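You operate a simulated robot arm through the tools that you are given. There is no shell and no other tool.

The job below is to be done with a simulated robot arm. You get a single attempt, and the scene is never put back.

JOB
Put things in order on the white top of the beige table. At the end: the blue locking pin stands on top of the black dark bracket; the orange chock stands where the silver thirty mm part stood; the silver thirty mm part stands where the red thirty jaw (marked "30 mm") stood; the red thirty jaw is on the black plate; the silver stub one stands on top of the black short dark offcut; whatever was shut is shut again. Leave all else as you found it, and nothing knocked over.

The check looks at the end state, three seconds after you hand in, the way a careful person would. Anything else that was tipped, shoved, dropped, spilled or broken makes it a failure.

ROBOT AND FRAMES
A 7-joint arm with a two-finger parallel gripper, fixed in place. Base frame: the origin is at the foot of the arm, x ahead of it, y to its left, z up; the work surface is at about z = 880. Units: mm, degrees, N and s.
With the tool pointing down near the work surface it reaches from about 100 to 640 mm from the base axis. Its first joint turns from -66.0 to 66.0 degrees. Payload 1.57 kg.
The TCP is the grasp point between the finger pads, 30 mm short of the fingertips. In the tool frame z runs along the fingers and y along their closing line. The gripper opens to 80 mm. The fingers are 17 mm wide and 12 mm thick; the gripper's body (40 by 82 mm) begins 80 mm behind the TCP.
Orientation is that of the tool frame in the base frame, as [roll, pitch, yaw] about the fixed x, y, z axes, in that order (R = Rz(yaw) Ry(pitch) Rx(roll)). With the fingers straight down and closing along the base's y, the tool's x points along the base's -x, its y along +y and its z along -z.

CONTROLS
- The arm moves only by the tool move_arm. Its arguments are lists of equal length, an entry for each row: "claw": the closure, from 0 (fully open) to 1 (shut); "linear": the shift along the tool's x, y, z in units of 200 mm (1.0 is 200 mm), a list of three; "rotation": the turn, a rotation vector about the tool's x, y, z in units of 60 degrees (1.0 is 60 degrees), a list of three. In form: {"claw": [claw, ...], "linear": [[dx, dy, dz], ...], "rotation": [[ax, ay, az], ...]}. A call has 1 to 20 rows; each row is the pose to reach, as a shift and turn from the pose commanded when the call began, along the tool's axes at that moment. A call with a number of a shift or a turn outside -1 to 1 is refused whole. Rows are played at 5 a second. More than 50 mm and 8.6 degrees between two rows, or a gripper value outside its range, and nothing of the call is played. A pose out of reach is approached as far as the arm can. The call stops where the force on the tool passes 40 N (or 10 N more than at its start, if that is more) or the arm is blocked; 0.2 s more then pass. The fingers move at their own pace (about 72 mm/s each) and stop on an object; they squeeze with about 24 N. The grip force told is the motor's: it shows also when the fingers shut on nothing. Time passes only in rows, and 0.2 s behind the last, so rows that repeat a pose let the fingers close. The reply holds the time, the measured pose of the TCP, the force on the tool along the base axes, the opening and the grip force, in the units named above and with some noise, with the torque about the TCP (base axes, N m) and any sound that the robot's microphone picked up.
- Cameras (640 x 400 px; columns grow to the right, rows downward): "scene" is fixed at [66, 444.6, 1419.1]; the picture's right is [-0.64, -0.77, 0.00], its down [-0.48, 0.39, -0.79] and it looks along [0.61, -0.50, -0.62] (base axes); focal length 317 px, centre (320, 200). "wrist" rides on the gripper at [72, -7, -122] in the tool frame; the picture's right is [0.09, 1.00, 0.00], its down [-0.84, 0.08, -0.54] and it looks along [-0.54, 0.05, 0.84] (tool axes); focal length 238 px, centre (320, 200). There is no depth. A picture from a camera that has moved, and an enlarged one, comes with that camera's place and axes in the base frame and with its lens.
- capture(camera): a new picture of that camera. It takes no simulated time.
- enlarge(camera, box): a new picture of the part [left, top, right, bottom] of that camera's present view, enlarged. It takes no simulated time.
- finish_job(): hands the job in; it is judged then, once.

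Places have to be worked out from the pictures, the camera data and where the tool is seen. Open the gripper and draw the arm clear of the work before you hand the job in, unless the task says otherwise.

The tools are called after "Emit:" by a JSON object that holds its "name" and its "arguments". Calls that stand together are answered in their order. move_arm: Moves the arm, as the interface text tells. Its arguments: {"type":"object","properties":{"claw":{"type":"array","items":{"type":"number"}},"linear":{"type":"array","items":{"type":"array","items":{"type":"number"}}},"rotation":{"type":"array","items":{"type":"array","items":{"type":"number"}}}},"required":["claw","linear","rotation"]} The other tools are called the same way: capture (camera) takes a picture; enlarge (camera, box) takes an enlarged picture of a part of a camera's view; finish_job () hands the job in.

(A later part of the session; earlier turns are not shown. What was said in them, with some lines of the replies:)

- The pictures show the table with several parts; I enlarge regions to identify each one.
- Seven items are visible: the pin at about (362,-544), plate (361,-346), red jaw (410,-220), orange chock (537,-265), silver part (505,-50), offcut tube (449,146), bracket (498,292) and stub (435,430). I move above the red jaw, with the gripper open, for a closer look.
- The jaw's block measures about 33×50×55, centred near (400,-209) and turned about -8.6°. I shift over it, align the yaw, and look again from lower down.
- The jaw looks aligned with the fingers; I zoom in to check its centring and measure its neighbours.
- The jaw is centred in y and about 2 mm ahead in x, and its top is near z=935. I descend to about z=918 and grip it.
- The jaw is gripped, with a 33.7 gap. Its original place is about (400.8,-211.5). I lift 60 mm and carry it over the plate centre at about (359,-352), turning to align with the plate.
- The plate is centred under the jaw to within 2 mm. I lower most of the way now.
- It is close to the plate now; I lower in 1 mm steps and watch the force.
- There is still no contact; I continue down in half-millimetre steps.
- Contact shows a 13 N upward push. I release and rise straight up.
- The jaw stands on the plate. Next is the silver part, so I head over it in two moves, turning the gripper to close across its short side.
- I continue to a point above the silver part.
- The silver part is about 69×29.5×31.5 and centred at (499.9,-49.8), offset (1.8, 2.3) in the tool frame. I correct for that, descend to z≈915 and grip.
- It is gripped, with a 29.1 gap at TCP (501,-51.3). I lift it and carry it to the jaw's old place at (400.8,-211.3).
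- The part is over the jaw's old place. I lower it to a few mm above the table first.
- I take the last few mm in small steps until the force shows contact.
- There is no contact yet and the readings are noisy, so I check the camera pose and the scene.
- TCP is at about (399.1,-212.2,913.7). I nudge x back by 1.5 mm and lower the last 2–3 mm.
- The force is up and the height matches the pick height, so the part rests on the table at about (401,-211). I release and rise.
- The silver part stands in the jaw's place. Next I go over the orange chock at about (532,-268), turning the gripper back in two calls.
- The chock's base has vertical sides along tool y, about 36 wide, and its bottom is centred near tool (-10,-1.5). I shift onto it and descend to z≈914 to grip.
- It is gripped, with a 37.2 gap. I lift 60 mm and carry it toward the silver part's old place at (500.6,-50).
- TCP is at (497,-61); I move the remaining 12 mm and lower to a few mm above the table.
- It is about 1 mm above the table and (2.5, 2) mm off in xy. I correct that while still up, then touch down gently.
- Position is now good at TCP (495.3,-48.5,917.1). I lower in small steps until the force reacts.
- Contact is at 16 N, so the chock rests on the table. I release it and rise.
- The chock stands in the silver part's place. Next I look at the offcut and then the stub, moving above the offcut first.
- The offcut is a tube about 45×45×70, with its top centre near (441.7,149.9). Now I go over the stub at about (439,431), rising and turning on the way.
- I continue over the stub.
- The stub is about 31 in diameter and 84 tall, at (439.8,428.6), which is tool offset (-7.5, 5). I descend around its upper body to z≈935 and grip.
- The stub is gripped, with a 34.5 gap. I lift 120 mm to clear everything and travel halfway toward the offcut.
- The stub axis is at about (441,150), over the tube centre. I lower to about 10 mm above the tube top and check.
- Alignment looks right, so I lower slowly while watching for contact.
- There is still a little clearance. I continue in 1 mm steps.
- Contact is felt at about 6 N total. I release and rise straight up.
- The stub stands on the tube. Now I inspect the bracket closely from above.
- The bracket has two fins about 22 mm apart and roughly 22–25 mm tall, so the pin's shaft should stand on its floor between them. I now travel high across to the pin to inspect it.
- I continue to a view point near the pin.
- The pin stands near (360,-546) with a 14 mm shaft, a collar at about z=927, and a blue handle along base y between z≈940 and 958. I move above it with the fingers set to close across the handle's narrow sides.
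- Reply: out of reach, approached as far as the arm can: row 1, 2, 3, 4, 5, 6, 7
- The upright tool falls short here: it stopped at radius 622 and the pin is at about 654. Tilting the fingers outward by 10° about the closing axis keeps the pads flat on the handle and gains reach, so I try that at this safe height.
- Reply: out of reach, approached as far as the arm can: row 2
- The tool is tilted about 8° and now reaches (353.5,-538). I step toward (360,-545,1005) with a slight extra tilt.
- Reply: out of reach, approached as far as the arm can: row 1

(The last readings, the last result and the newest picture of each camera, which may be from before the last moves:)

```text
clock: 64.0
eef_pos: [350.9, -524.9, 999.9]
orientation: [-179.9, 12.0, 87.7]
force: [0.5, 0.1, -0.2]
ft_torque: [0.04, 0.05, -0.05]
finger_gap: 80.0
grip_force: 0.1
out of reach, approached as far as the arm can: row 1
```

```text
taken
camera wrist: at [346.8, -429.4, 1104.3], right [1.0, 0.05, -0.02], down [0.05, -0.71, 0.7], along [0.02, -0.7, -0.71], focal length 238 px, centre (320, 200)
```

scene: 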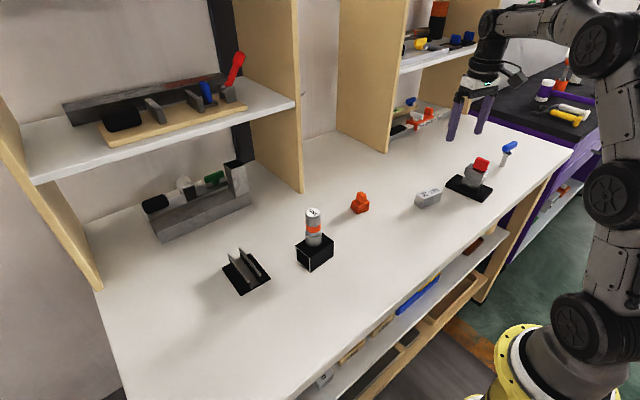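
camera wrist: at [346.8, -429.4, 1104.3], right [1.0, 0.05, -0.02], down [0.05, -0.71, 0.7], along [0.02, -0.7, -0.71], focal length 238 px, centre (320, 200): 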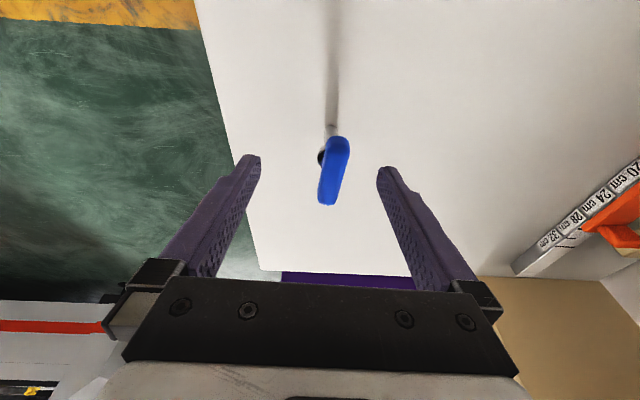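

The commanded pose is now (350,-525,1000) with 12° of tilt. I move over the handle centre at (360,-545) and z≈985, with the open fingers straddling it.

Emit:
{"name": "move_arm", "arguments": {"claw": [0, 0, 0, 0], "linear": [[-0.02, 0.027, 0.04], [-0.05, 0.054, 0.094], [-0.0785, 0.054, 0.094], [-0.0785, 0.054, 0.094]], "rotation": [[0, 0, 0], [0, 0, 0], [0, 0, 0], [0, 0, 0]]}}

Emit:
{"name": "capture", "arguments": {"camera": "wrist"}}

Emit:
{"name": "enlarge", "arguments": {"camera": "wrist", "box": [240, 110, 400, 250]}}

Emit:
{"name": "enlarge", "arguments": {"camera": "scene", "box": [460, 100, 560, 180]}}

```text
clock: 65.0
eef_pos: [359.8, -544.8, 984.4]
orientation: [180.0, 12.0, 87.7]
force: [-0.1, 0.4, 0.2]
ft_torque: [-0.04, 0.02, 0.01]
finger_gap: 80.0
grip_force: 0.1
```

```text
taken
camera wrist: at [355.7, -449.0, 1089.2], right [1.0, 0.05, -0.02], down [0.05, -0.71, 0.7], along [0.02, -0.7, -0.71], focal length 238 px, centre (320, 200)
```

wrist: 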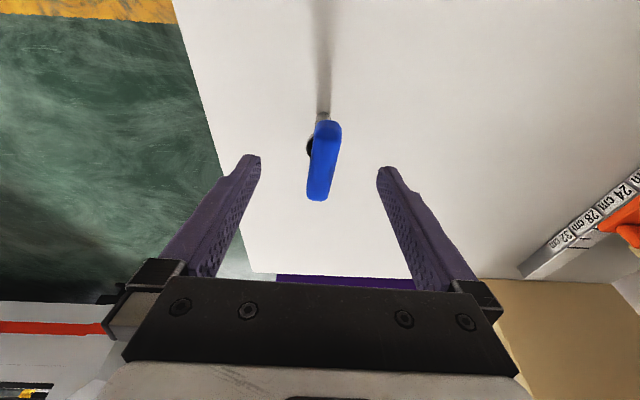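

```text
2.86 times, centred on (320, 180) of wrist
camera zoom: at [355.7, -449.0, 1089.2], right [1.0, 0.05, -0.02], down [0.05, -0.71, 0.7], along [0.02, -0.7, -0.71], focal length 681 px, centre (320, 257)
```

zoom: 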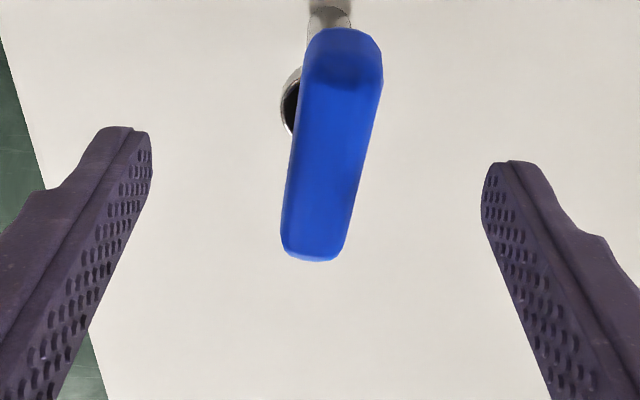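

```text
5.00 times, centred on (510, 140) of scene
camera zoom: at [66.0, 444.6, 1419.1], right [-0.64, -0.77, 0.0], down [-0.48, 0.39, -0.79], along [0.61, -0.5, -0.62], focal length 1584 px, centre (-630, 500)
```

zoom: 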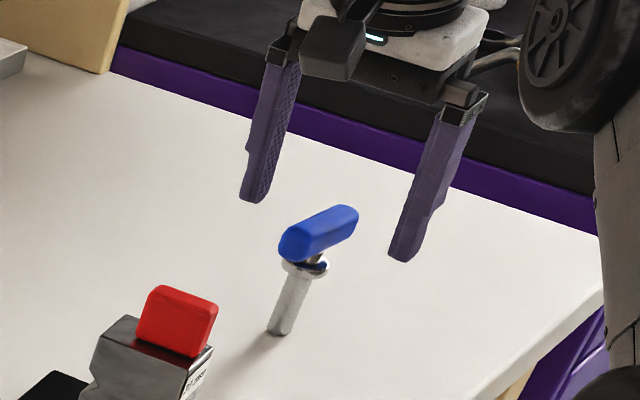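

TCP is straddling the handle at (360,-545,984), and the handle axis is about 2.8° off. I trim the yaw, lower to z≈967 so the tips stay above the collar, and close.

Emit:
{"name": "move_arm", "arguments": {"claw": [0, 0, 0, 0, 0.4, 0.7, 1, 1, 1], "linear": [[0.005, 0, 0.04], [0.01, 0, 0.087], [0.01, 0, 0.087], [0.01, 0, 0.087], [0.01, 0, 0.087], [0.01, 0, 0.087], [0.01, 0, 0.087], [0.01, 0, 0.087], [0.01, 0, 0.087]], "rotation": [[0, 0, 0.045], [0, 0, 0.045], [0, 0, 0.045], [0, 0, 0.045], [0, 0, 0.045], [0, 0, 0.045], [0, 0, 0.045], [0, 0, 0.045], [0, 0, 0.045]]}}

Emit:
{"name": "capture", "arguments": {"camera": "wrist"}}

Emit:
{"name": "enlarge", "arguments": {"camera": "scene", "box": [470, 120, 550, 180]}}

```text
clock: 67.0
eef_pos: [360.0, -546.7, 966.8]
orientation: [179.4, 12.0, 84.9]
force: [-0.3, 0.2, 0.1]
ft_torque: [-0.01, 0.05, 0.02]
finger_gap: 17.4
grip_force: 24.0
```

```text
taken
camera wrist: at [360.1, -451.1, 1071.7], right [1.0, 0.0, -0.01], down [0.01, -0.71, 0.7], along [0.0, -0.7, -0.71], focal length 238 px, centre (320, 200)
```

wrist: 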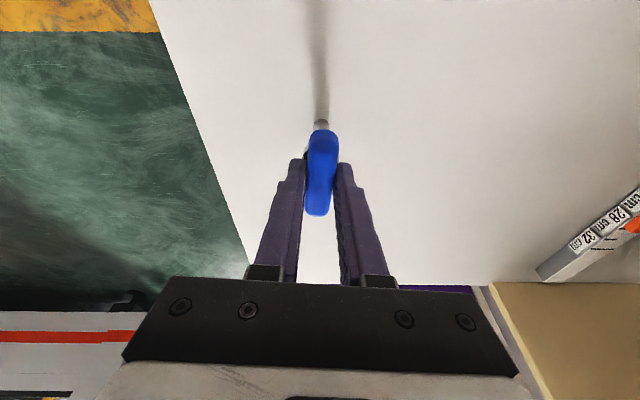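

```text
6.67 times, centred on (510, 150) of scene
camera zoom: at [66.0, 444.7, 1419.1], right [-0.64, -0.77, 0.0], down [-0.48, 0.39, -0.79], along [0.61, -0.5, -0.62], focal length 2112 px, centre (-947, 533)
```

zoom: 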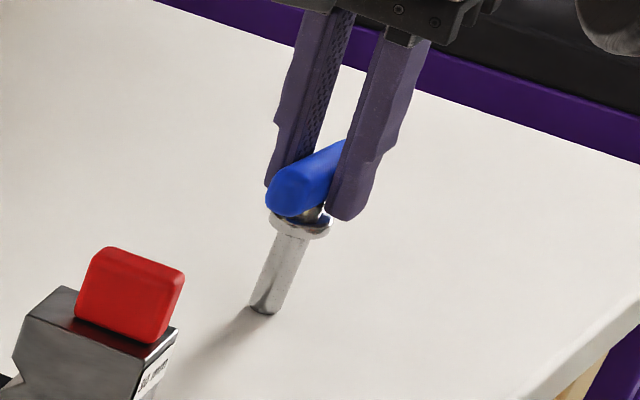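

The handle is gripped, with a 17.4 gap, and the pin is upright. I lift straight up 30 mm first, then rise and draw inward.

Emit:
{"name": "move_arm", "arguments": {"claw": [1, 1, 1, 1, 1, 1, 1, 1], "linear": [[-0.0104, 0, -0.049], [-0.0208, 0, -0.098], [-0.0312, 0, -0.147], [0.02, -0.045, -0.298], [0.069, -0.09, -0.449], [0.119, -0.135, -0.6], [0.168, -0.179, -0.751], [0.168, -0.179, -0.751]], "rotation": [[0, 0, 0], [0, 0, 0], [0, 0, 0], [0, 0, 0], [0, 0, 0], [0, 0, 0], [0, 0, 0], [0, 0, 0]]}}

Emit:
{"name": "capture", "arguments": {"camera": "scene"}}

Emit:
{"name": "capture", "arguments": {"camera": "wrist"}}

```text
clock: 68.8
eef_pos: [327.1, -481.1, 1106.4]
orientation: [179.6, 12.0, 85.0]
force: [-0.1, -0.1, -0.7]
ft_torque: [0.0, 0.01, 0.0]
finger_gap: 17.3
grip_force: 23.7
```

```text
taken
```

scene: 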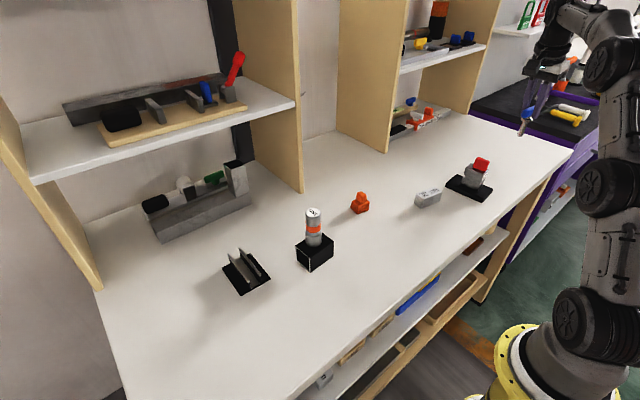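

```text
taken
camera wrist: at [327.6, -385.1, 1210.9], right [1.0, 0.0, -0.01], down [0.01, -0.71, 0.7], along [0.0, -0.7, -0.71], focal length 238 px, centre (320, 200)
```

wrist: 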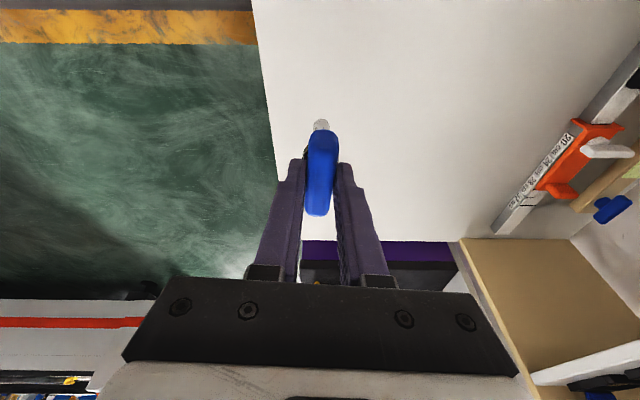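

The pin is held with its bottom at about z=1020, above every obstacle. I traverse toward the bracket, turning about the vertical so the pin stays upright.

Emit:
{"name": "move_arm", "arguments": {"claw": [1, 1, 1, 1, 1, 1], "linear": [[0.15, 0.022, -0.032], [0.3, 0.043, -0.064], [0.45, 0.065, -0.096], [0.6, 0.087, -0.127], [0.75, 0.108, -0.159], [0.9, 0.13, -0.191]], "rotation": [[-0.0185, 0, -0.087], [-0.037, 0, -0.1739], [-0.0555, 0, -0.2609], [-0.0739, 0, -0.3478], [-0.0924, 0, -0.4348], [-0.1109, 0, -0.5217]]}}

```text
clock: 70.2
eef_pos: [370.0, -299.7, 1105.9]
orientation: [179.5, 12.3, 117.1]
force: [0.0, 0.6, -0.9]
ft_torque: [0.0, 0.02, 0.01]
finger_gap: 17.6
grip_force: 24.2
```

The move went as planned. I continue.

Emit:
{"name": "move_arm", "arguments": {"claw": [1, 1, 1, 1, 1, 1], "linear": [[0.1195, 0.109, -0.0254], [0.239, 0.218, -0.0508], [0.3585, 0.327, -0.0763], [0.478, 0.436, -0.1017], [0.5975, 0.545, -0.1271], [0.717, 0.654, -0.1525]], "rotation": [[-0.0185, 0, -0.087], [-0.037, 0, -0.1739], [-0.0555, 0, -0.2609], [-0.0739, 0, -0.3478], [-0.0924, 0, -0.4348], [-0.1109, 0, -0.5217]]}}

```text
clock: 71.6
eef_pos: [416.9, -110.9, 1109.5]
orientation: [179.8, 12.4, 149.2]
force: [-0.1, -0.7, -2.0]
ft_torque: [-0.01, 0.03, 0.03]
finger_gap: 17.6
grip_force: 23.9
```

I continue with a little extra height, since the stub on the tube (top about 1011) is next to the path.

Emit:
{"name": "move_arm", "arguments": {"claw": [1, 1, 1, 1, 1, 1], "linear": [[0.051, 0.151, -0.0322], [0.102, 0.3015, -0.0643], [0.153, 0.4523, -0.0965], [0.204, 0.603, -0.1287], [0.255, 0.7538, -0.1608], [0.306, 0.9045, -0.193]], "rotation": [[-0.0179, 0, -0.0842], [-0.0358, 0, -0.1685], [-0.0537, 0, -0.2527], [-0.0716, 0, -0.3369], [-0.0895, 0, -0.4212], [-0.1074, 0, -0.5054]]}}

Emit:
{"name": "capture", "arguments": {"camera": "scene"}}

```text
clock: 73.0
eef_pos: [453.8, 82.5, 1130.0]
orientation: [-180.0, 12.5, -179.7]
force: [1.0, 0.6, -0.4]
ft_torque: [0.0, 0.04, -0.03]
finger_gap: 17.3
grip_force: 24.2
```

```text
taken
```

scene: 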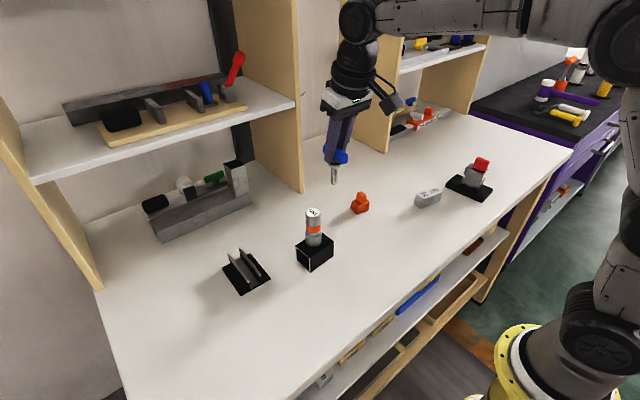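

I move along y past the stub to view the bracket from beside it.

Emit:
{"name": "move_arm", "arguments": {"claw": [1, 1, 1, 1, 1], "linear": [[-0.02, 0.19, 0.004], [-0.04, 0.38, 0.009], [-0.06, 0.57, 0.014], [-0.083, 0.75, 0.018], [-0.083, 0.75, 0.018]], "rotation": [[0, 0, 0], [0, 0, 0], [0, 0, 0], [0, 0, 0], [0, 0, 0]]}}

Emit:
{"name": "capture", "arguments": {"camera": "wrist"}}

Emit:
{"name": "enlarge", "arguments": {"camera": "wrist", "box": [320, 80, 480, 200]}}

Emit:
{"name": "enlarge", "arguments": {"camera": "scene", "box": [200, 130, 380, 300]}}

```text
clock: 74.2
eef_pos: [472.2, 234.3, 1131.6]
orientation: [180.0, 12.7, -179.9]
force: [-0.5, 0.2, -0.8]
ft_torque: [-0.01, 0.0, 0.01]
finger_gap: 17.1
grip_force: 24.0
```

```text
taken
camera wrist: at [376.8, 227.4, 1234.9], right [-0.09, 1.0, -0.02], down [0.7, 0.08, 0.71], along [0.71, 0.05, -0.7], focal length 238 px, centre (320, 200)
```

wrist: 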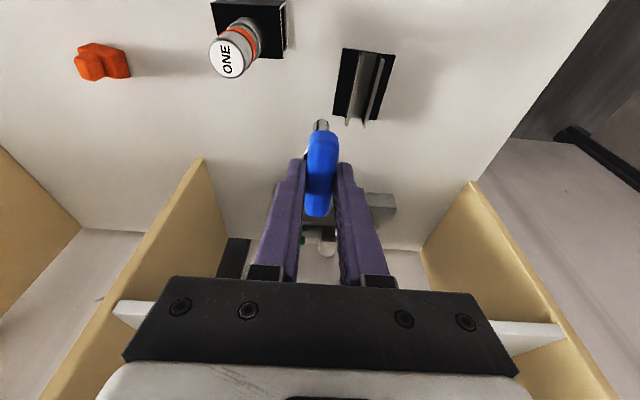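

```text
3.33 times, centred on (400, 140) of wrist
camera zoom: at [376.8, 227.4, 1234.9], right [-0.09, 1.0, -0.02], down [0.7, 0.08, 0.71], along [0.71, 0.05, -0.7], focal length 794 px, centre (53, 400)
```

zoom: 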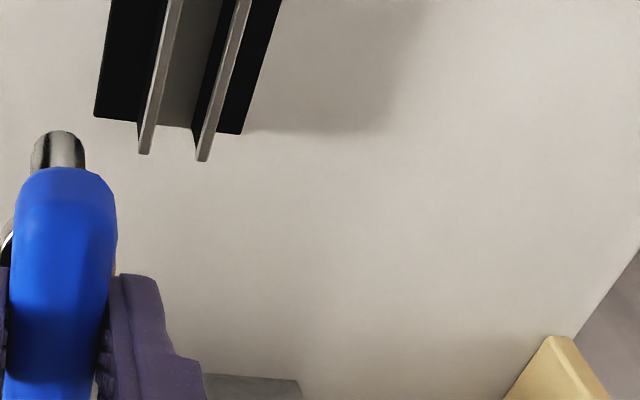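

```text
2.35 times, centred on (290, 215) of scene
camera zoom: at [66.0, 444.7, 1419.1], right [-0.64, -0.77, 0.0], down [-0.48, 0.39, -0.79], along [0.61, -0.5, -0.62], focal length 745 px, centre (391, 165)
```

zoom: 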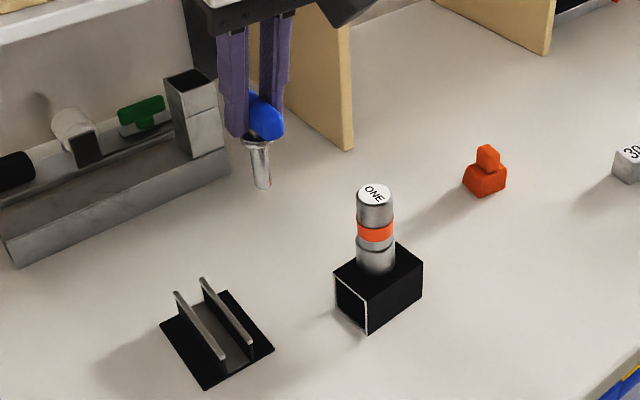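

I zoom in on the bracket from this view for its exact place.

Emit:
{"name": "enlarge", "arguments": {"camera": "wrist", "box": [300, 30, 430, 140]}}

Emit:
{"name": "enlarge", "arguments": {"camera": "scene", "box": [255, 150, 325, 220]}}

Emit:
{"name": "enlarge", "arguments": {"camera": "scene", "box": [215, 240, 280, 300]}}

```text
3.64 times, centred on (365, 85) of wrist
camera zoom: at [376.8, 227.4, 1234.9], right [-0.09, 1.0, -0.02], down [0.7, 0.08, 0.71], along [0.71, 0.05, -0.7], focal length 867 px, centre (156, 618)
```

zoom: 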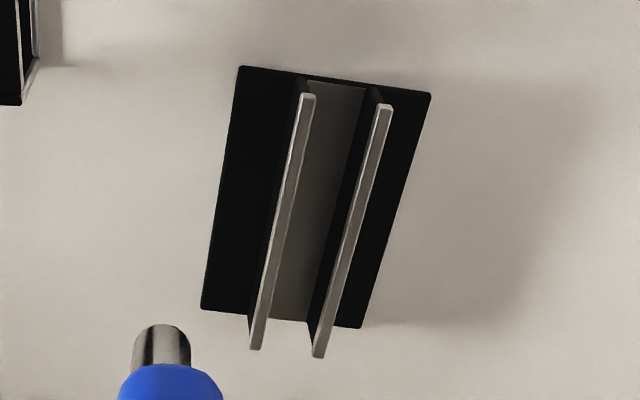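

```text
5.71 times, centred on (290, 185) of scene
camera zoom: at [66.0, 444.7, 1419.1], right [-0.64, -0.77, 0.0], down [-0.48, 0.39, -0.79], along [0.61, -0.5, -0.62], focal length 1810 px, centre (491, 286)
```

zoom: 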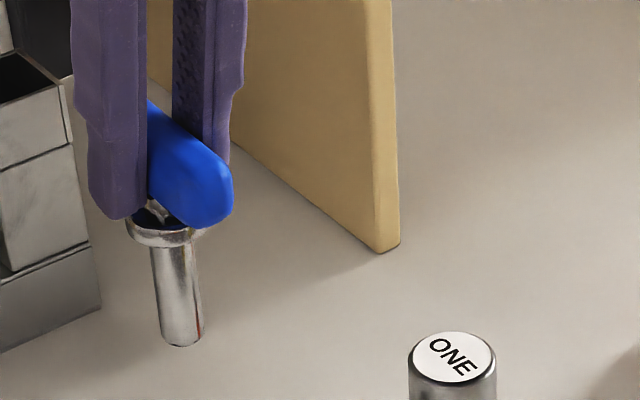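

```text
6.67 times, centred on (248, 270) of scene
camera zoom: at [66.0, 444.7, 1419.1], right [-0.64, -0.77, 0.0], down [-0.48, 0.39, -0.79], along [0.61, -0.5, -0.62], focal length 2112 px, centre (803, -267)
```

zoom: 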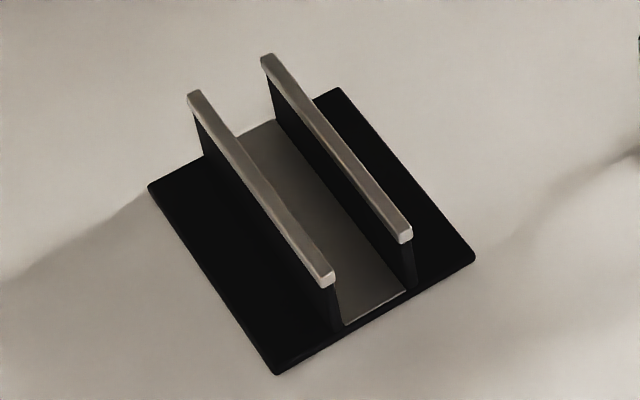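

The bracket channel is centred at about (500,291.2), roughly 20.5 mm wide, with fin tops at z≈905. The pin axis sits about 5 mm ahead of the TCP, so I bring the TCP to (495,291) and lower until the pin bottom is about 25 mm above the fins.

Emit:
{"name": "move_arm", "arguments": {"claw": [1, 1, 1, 1, 1, 1, 1], "linear": [[-0.053, 0.142, 0.012], [-0.107, 0.284, 0.024], [-0.08, 0.284, 0.15], [-0.05, 0.284, 0.28], [-0.02, 0.284, 0.42], [0.013, 0.284, 0.565], [0.013, 0.284, 0.565]], "rotation": [[0, 0.008, 0], [0, 0.008, 0], [0, 0.008, 0], [0, 0.008, 0], [0, 0.008, 0], [0, 0.008, 0], [0, 0.008, 0]]}}

Emit:
{"name": "capture", "arguments": {"camera": "wrist"}}

Emit:
{"name": "enlarge", "arguments": {"camera": "wrist", "box": [250, 60, 390, 180]}}

Emit:
{"name": "enlarge", "arguments": {"camera": "scene", "box": [200, 200, 300, 300]}}

```text
clock: 75.8
eef_pos: [495.0, 289.3, 1019.8]
orientation: [180.0, 12.1, -179.9]
force: [0.9, 0.4, -1.4]
ft_torque: [-0.03, 0.01, -0.04]
finger_gap: 17.3
grip_force: 23.8
```

```text
taken
camera wrist: at [398.4, 281.5, 1125.0], right [-0.09, 1.0, -0.02], down [0.7, 0.08, 0.71], along [0.7, 0.05, -0.71], focal length 238 px, centre (320, 200)
```

wrist: 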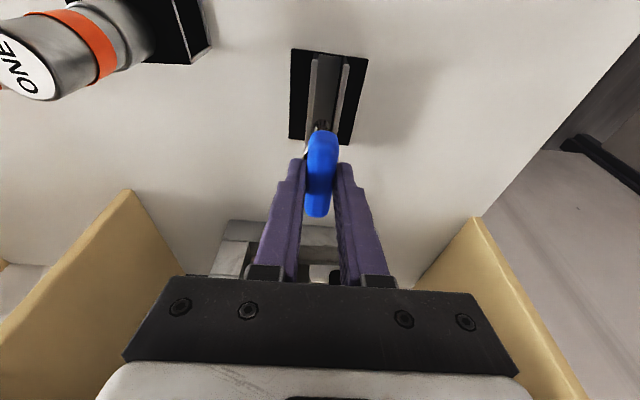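

```text
3.33 times, centred on (320, 120) of wrist
camera zoom: at [398.4, 281.5, 1125.0], right [-0.09, 1.0, -0.02], down [0.7, 0.08, 0.71], along [0.7, 0.05, -0.71], focal length 794 px, centre (320, 467)
```

zoom: 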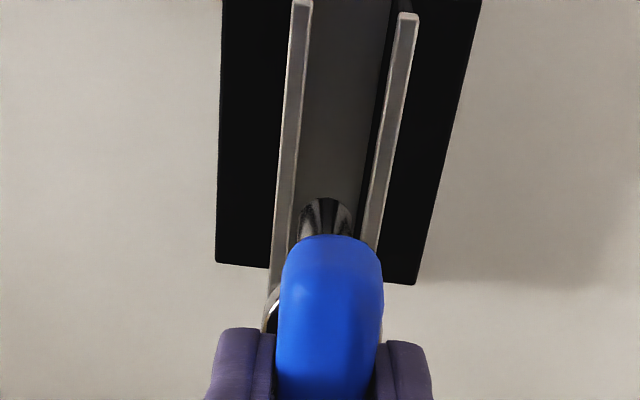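

```text
4.00 times, centred on (250, 250) of scene
camera zoom: at [66.0, 444.7, 1419.1], right [-0.64, -0.77, 0.0], down [-0.48, 0.39, -0.79], along [0.61, -0.5, -0.62], focal length 1267 px, centre (600, 0)
```

zoom: 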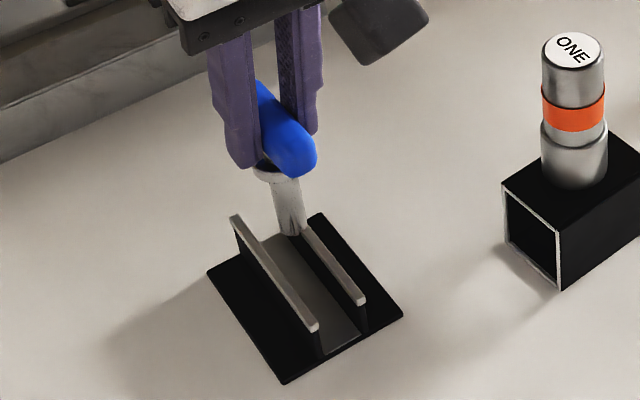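

The pin bottom is at about (499,288) and the channel centre at y≈290.4, so I shift +2.3 mm in y. I then lower to just above the fins and check again.

Emit:
{"name": "move_arm", "arguments": {"claw": [1, 1, 1, 1, 1], "linear": [[0, 0.0115, 0], [0.005, 0.0115, 0.025], [0.01, 0.0115, 0.05], [0.018, 0.0115, 0.083], [0.018, 0.0115, 0.083]], "rotation": [[0, 0, 0], [0, 0, 0], [0, 0, 0], [0, 0, 0], [0, 0, 0]]}}

Emit:
{"name": "enlarge", "arguments": {"camera": "wrist", "box": [250, 60, 390, 180]}}

Emit:
{"name": "enlarge", "arguments": {"camera": "scene", "box": [210, 220, 290, 300]}}

```text
clock: 77.0
eef_pos: [492.4, 290.0, 1004.1]
orientation: [-179.8, 12.1, -179.9]
force: [0.6, 1.0, -1.8]
ft_torque: [0.02, 0.0, 0.02]
finger_gap: 17.0
grip_force: 23.9
```

```text
3.33 times, centred on (320, 120) of wrist
camera zoom: at [396.8, 283.9, 1108.2], right [-0.09, 1.0, -0.02], down [0.7, 0.08, 0.7], along [0.7, 0.05, -0.71], focal length 794 px, centre (320, 467)
```

zoom: 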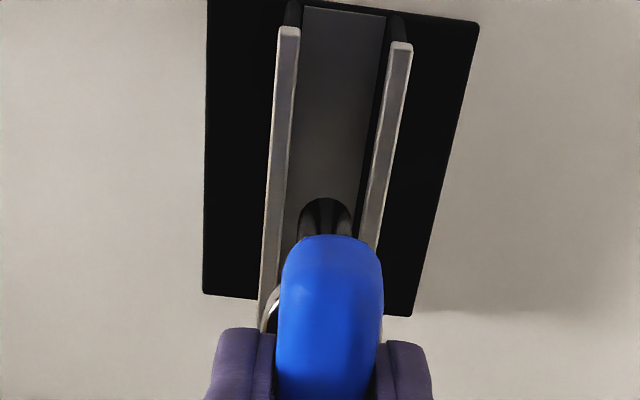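

```text
5.00 times, centred on (250, 260) of scene
camera zoom: at [66.0, 444.7, 1419.1], right [-0.64, -0.77, 0.0], down [-0.48, 0.39, -0.79], along [0.61, -0.5, -0.62], focal length 1584 px, centre (670, -100)
```

zoom: 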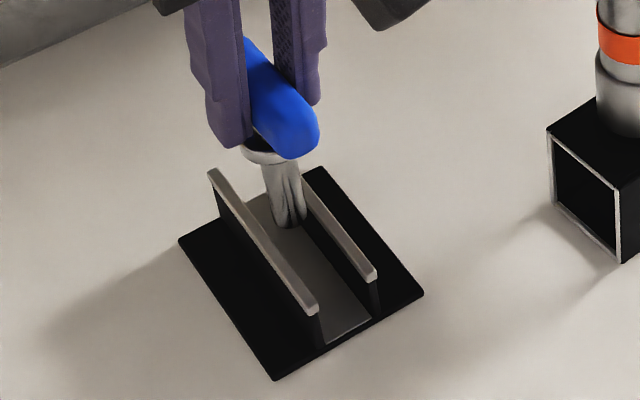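

The pin is centred in the channel to within 1 mm, with its bottom at about 917. I lower it between the fins.

Emit:
{"name": "move_arm", "arguments": {"claw": [1, 1, 1, 1, 1, 1, 1], "linear": [[0.005, 0.003, 0.022], [0.0095, 0.003, 0.044], [0.014, 0.003, 0.066], [0.019, 0.003, 0.088], [0.0236, 0.003, 0.11], [0.0283, 0.003, 0.132], [0.0283, 0.003, 0.132]], "rotation": [[0, 0, 0], [0, 0, 0], [0, 0, 0], [0, 0, 0], [0, 0, 0], [0, 0, 0], [0, 0, 0]]}}

Emit:
{"name": "enlarge", "arguments": {"camera": "wrist", "box": [250, 60, 390, 180]}}

Emit:
{"name": "enlarge", "arguments": {"camera": "scene", "box": [210, 220, 290, 300]}}

```text
clock: 78.6
eef_pos: [492.4, 292.5, 978.3]
orientation: [-179.9, 12.2, -179.8]
force: [-0.1, 0.3, -1.2]
ft_torque: [-0.01, -0.02, 0.02]
finger_gap: 17.3
grip_force: 23.9
```

```text
3.33 times, centred on (320, 120) of wrist
camera zoom: at [396.4, 285.0, 1082.1], right [-0.09, 1.0, -0.02], down [0.71, 0.08, 0.7], along [0.7, 0.05, -0.71], focal length 794 px, centre (320, 467)
```

zoom: 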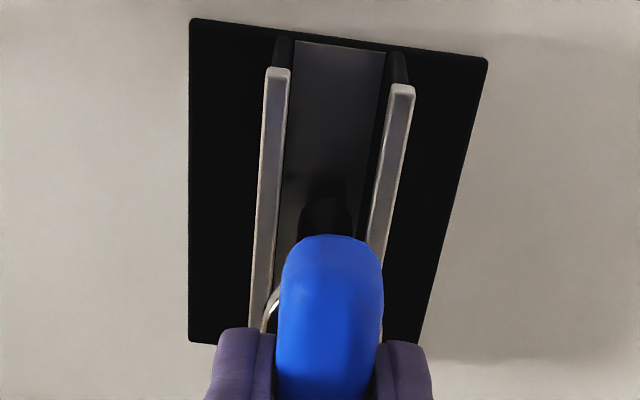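

```text
5.00 times, centred on (250, 260) of scene
camera zoom: at [66.0, 444.7, 1419.1], right [-0.64, -0.77, 0.0], down [-0.48, 0.39, -0.79], along [0.61, -0.5, -0.62], focal length 1584 px, centre (670, -100)
```

zoom: 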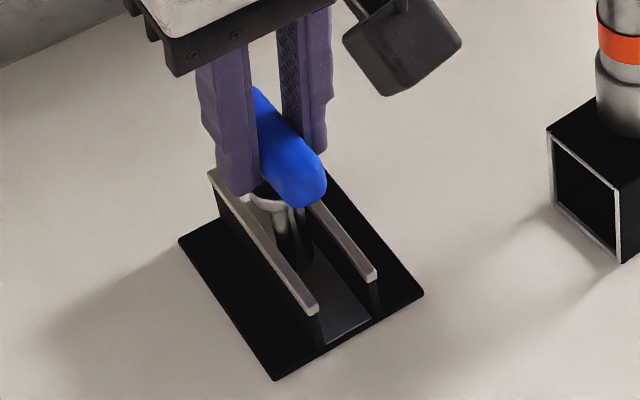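

The shaft is inside the channel with its bottom at about 891. I lower the rest in 1 mm steps until contact.

Emit:
{"name": "move_arm", "arguments": {"claw": [1, 1, 1, 1, 1, 1], "linear": [[0.001, -0.003, 0.005], [0.0021, -0.003, 0.0098], [0.0032, -0.003, 0.0147], [0.0042, -0.003, 0.0196], [0.0052, -0.003, 0.0245], [0.0052, -0.003, 0.0245]], "rotation": [[0, 0, 0], [0, 0, 0], [0, 0, 0], [0, 0, 0], [0, 0, 0], [0, 0, 0]]}}

Emit:
{"name": "enlarge", "arguments": {"camera": "scene", "box": [210, 220, 290, 300]}}

```text
clock: 80.0
eef_pos: [492.2, 291.0, 970.6]
orientation: [-179.9, 12.1, -179.9]
force: [-0.1, -0.1, -0.7]
ft_torque: [0.0, -0.02, 0.04]
finger_gap: 17.1
grip_force: 24.4
```

```text
5.00 times, centred on (250, 260) of scene
camera zoom: at [66.0, 444.7, 1419.1], right [-0.64, -0.77, 0.0], down [-0.48, 0.39, -0.79], along [0.61, -0.5, -0.62], focal length 1584 px, centre (670, -100)
```

zoom: 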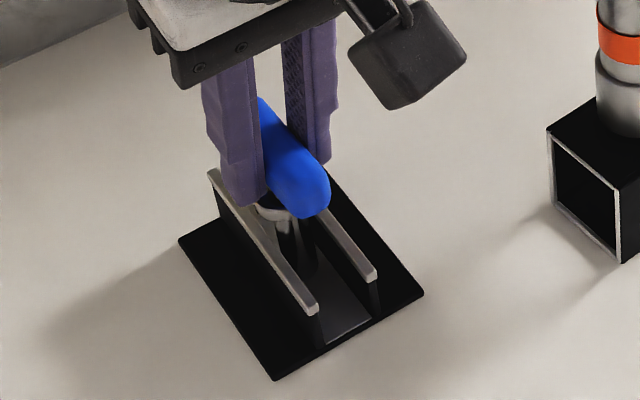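

There is still no contact, with the bottom at about 884. I continue in half-millimetre steps.

Emit:
{"name": "move_arm", "arguments": {"claw": [1, 1, 1, 1, 1], "linear": [[0.0005, 0, 0.0025], [0.001, 0, 0.005], [0.0016, 0, 0.0074], [0.0021, 0, 0.0098], [0.0021, 0, 0.0098]], "rotation": [[0, 0, 0], [0, 0, 0], [0, 0, 0], [0, 0, 0], [0, 0, 0]]}}

Emit:
{"name": "capture", "arguments": {"camera": "wrist"}}

```text
clock: 81.2
eef_pos: [491.2, 290.8, 970.2]
orientation: [179.9, 12.2, -179.9]
force: [-2.3, 0.1, 6.5]
ft_torque: [-0.01, 0.2, 0.02]
finger_gap: 17.2
grip_force: 24.3
```

```text
taken
camera wrist: at [396.0, 283.8, 1075.2], right [-0.09, 1.0, -0.02], down [0.7, 0.08, 0.71], along [0.7, 0.05, -0.71], focal length 238 px, centre (320, 200)
```

wrist: 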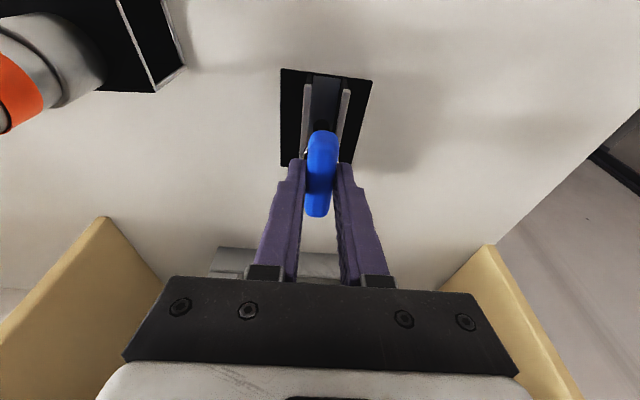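

Contact: the pin's foot rests on the bracket floor at about 6.5 N. I open gently and back away along the tool axis.

Emit:
{"name": "move_arm", "arguments": {"claw": [1, 0.77, 0.73, 0.68, 0.5, 0.2, 0, 0], "linear": [[-0.0003, 0, -0.0015], [-0.0003, 0, -0.0015], [-0.0003, 0, -0.0015], [-0.0003, 0, -0.0015], [-0.0003, 0, -0.0015], [-0.0003, 0, -0.0015], [-0.0003, 0, -0.0015], [-0.0003, 0, -0.0015]], "rotation": [[0, 0, 0], [0, 0, 0], [0, 0, 0], [0, 0, 0], [0, 0, 0], [0, 0, 0], [0, 0, 0], [0, 0, 0]]}}

Emit:
{"name": "capture", "arguments": {"camera": "wrist"}}

Emit:
{"name": "enlarge", "arguments": {"camera": "scene", "box": [210, 210, 290, 300]}}

```text
clock: 83.0
eef_pos: [492.6, 291.7, 969.3]
orientation: [179.9, 12.2, -180.0]
force: [0.6, 0.2, 0.9]
ft_torque: [0.02, 0.03, 0.04]
finger_gap: 80.2
grip_force: 0.1
```

```text
taken
camera wrist: at [396.2, 284.1, 1074.5], right [-0.09, 1.0, -0.02], down [0.7, 0.08, 0.7], along [0.7, 0.05, -0.71], focal length 238 px, centre (320, 200)
```

wrist: 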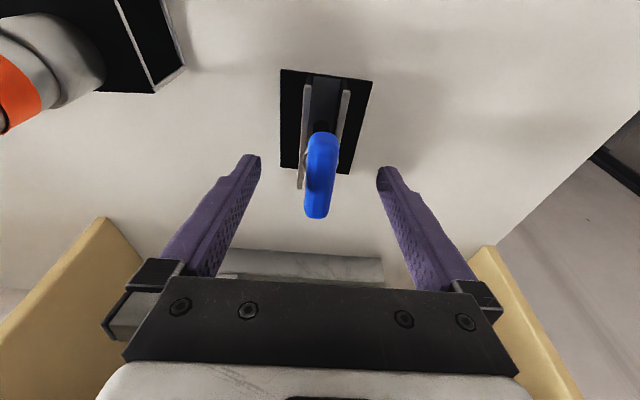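

```text
4.44 times, centred on (250, 255) of scene
camera zoom: at [66.0, 444.6, 1419.1], right [-0.64, -0.77, 0.0], down [-0.48, 0.39, -0.79], along [0.61, -0.5, -0.62], focal length 1408 px, centre (631, -44)
```

zoom: 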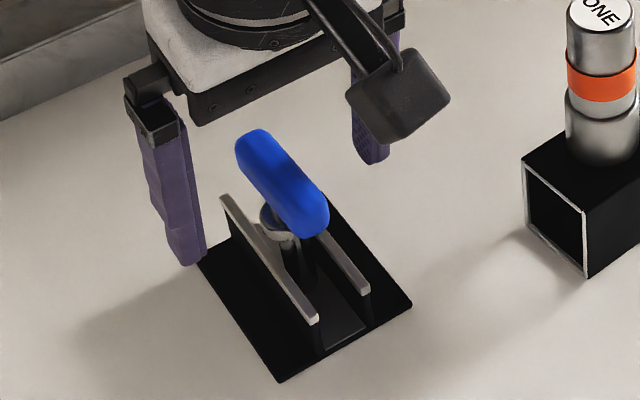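

The pin stands in the bracket unsupported. I back the gripper straight away and up, clear of everything.

Emit:
{"name": "move_arm", "arguments": {"claw": [0, 0, 0, 0, 0, 0], "linear": [[0, 0, -0.1], [0, 0, -0.25], [0, 0, -0.42], [0, 0, -0.6], [0, 0, -0.8], [0, 0, -0.8]], "rotation": [[0, 0, 0], [0, 0, 0], [0, 0, 0], [0, 0, 0], [0, 0, 0], [0, 0, 0]]}}

Emit:
{"name": "capture", "arguments": {"camera": "wrist"}}

Emit:
{"name": "capture", "arguments": {"camera": "scene"}}

Emit:
{"name": "enlarge", "arguments": {"camera": "scene", "box": [210, 190, 350, 300]}}

Emit:
{"name": "enlarge", "arguments": {"camera": "scene", "box": [340, 130, 510, 230]}}

```text
clock: 84.4
eef_pos: [458.4, 291.1, 1126.8]
orientation: [-179.9, 12.2, 179.9]
force: [-0.3, -0.3, -0.2]
ft_torque: [0.01, -0.01, 0.02]
finger_gap: 79.9
grip_force: 0.0
```

```text
taken
camera wrist: at [362.9, 284.1, 1230.7], right [-0.09, 1.0, -0.02], down [0.7, 0.08, 0.7], along [0.7, 0.05, -0.71], focal length 238 px, centre (320, 200)
```

wrist: 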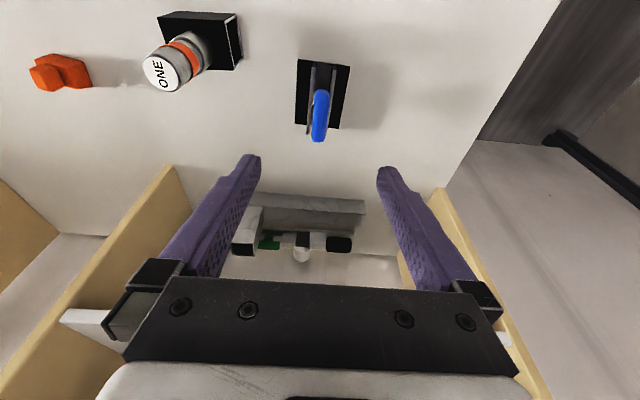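

```text
taken
```

scene: 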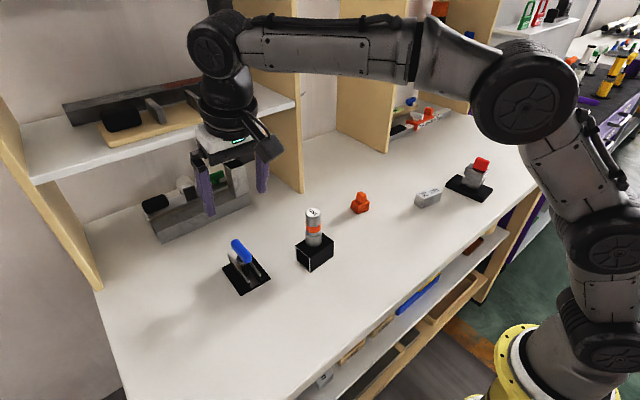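

```text
3.64 times, centred on (280, 245) of scene
camera zoom: at [66.0, 444.6, 1419.1], right [-0.64, -0.77, 0.0], down [-0.48, 0.39, -0.79], along [0.61, -0.5, -0.62], focal length 1152 px, centre (466, 36)
```

zoom: 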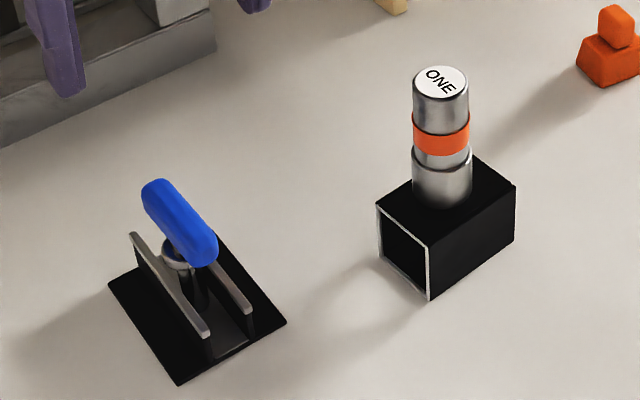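

```text
3.76 times, centred on (425, 180) of scene
camera zoom: at [66.0, 444.6, 1419.1], right [-0.64, -0.77, 0.0], down [-0.48, 0.39, -0.79], along [0.61, -0.5, -0.62], focal length 1192 px, centre (-75, 275)
```

zoom: 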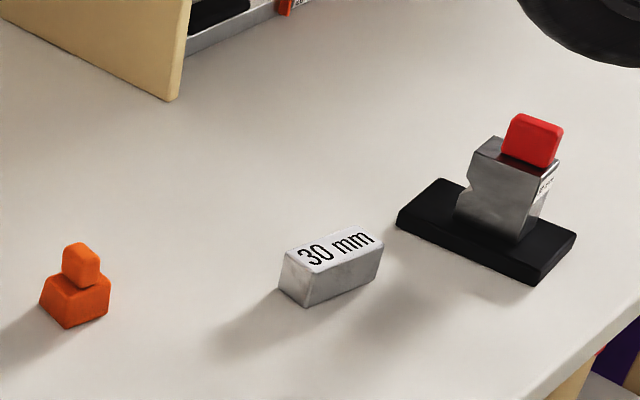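

All items are in place: pin in the bracket, stub on the offcut, chock and silver part in their new spots, and jaw on the plate. Nothing that was shut has been opened. I withdraw the open gripper up and inward, then take a final check.

Emit:
{"name": "move_arm", "arguments": {"claw": [0, 0, 0, 0, 0, 0, 0], "linear": [[-0.03, 0, -0.15], [-0.06, 0, -0.3], [0.05, -0.19, -0.35], [0.14, -0.38, -0.36], [0.23, -0.57, -0.37], [0.328, -0.75, -0.377], [0.328, -0.75, -0.377]], "rotation": [[0, 0, 0], [0, 0.04, 0], [0, 0.08, 0], [0, 0.12, 0], [0, 0.16, 0], [0, 0.2, 0], [0, 0.2, 0]]}}

Emit:
{"name": "capture", "arguments": {"camera": "scene"}}

Emit:
{"name": "capture", "arguments": {"camera": "wrist"}}

```text
clock: 86.0
eef_pos: [376.5, 140.2, 1185.8]
orientation: [-179.9, 0.0, -179.9]
force: [-0.1, -0.7, 0.0]
ft_torque: [0.0, 0.0, 0.01]
finger_gap: 80.2
grip_force: 0.1
```

```text
taken
```

scene: 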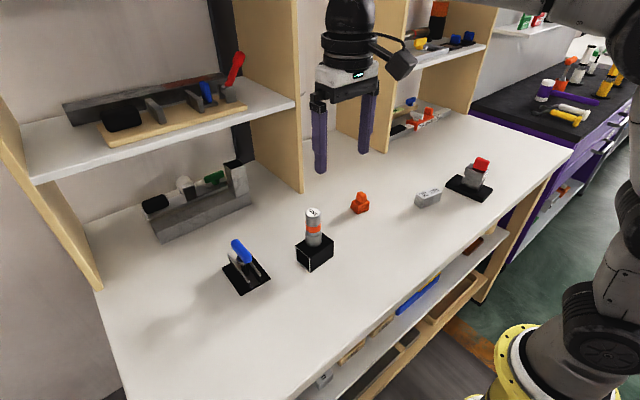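

```text
taken
camera wrist: at [304.9, 134.4, 1307.9], right [-0.09, 1.0, 0.0], down [0.84, 0.08, 0.54], along [0.54, 0.05, -0.84], focal length 238 px, centre (320, 200)
```

wrist: 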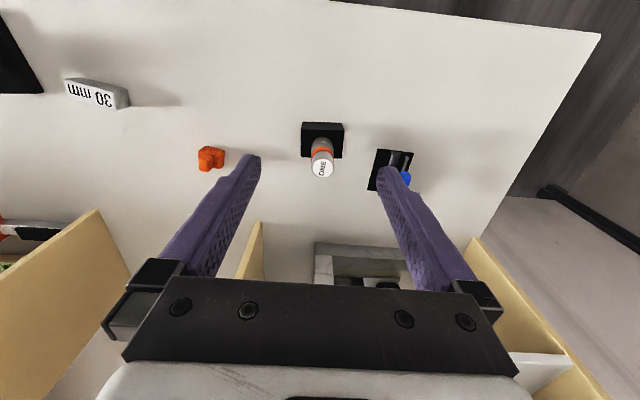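

The final pictures show every item standing in its required place, the gripper open and the arm clear, so I hand the job in.

Emit:
{"name": "finish_job", "arguments": {}}

```text
The job is handed in.
```

I've handed the job in, and the last pictures show every part standing where you asked. I don't have the result of the check.

| Part | Where it is now |
|---|---|
| Blue locking pin | Upright on the floor of the black bracket, between its two fins |
| Orange chock | Where the silver 30 mm part stood, within about 2–3 mm by my measurements |
| Silver 30 mm part | Where the red jaw stood, within about 2 mm; it kept its own direction, roughly crosswise to how the jaw sat |
| Red thirty jaw | On the black plate, near its centre and turned to line up with it |
| Silver stub one | On top of the short black offcut, about 3 mm off centre |

I took the finned piece as the bracket, the open square tube as the offcut, and the flat slab as the plate.

I didn't open anything, so there was nothing to shut again. Nothing was knocked over, and nothing else looked moved in the pictures. The gripper is open and the arm is clear of the work.
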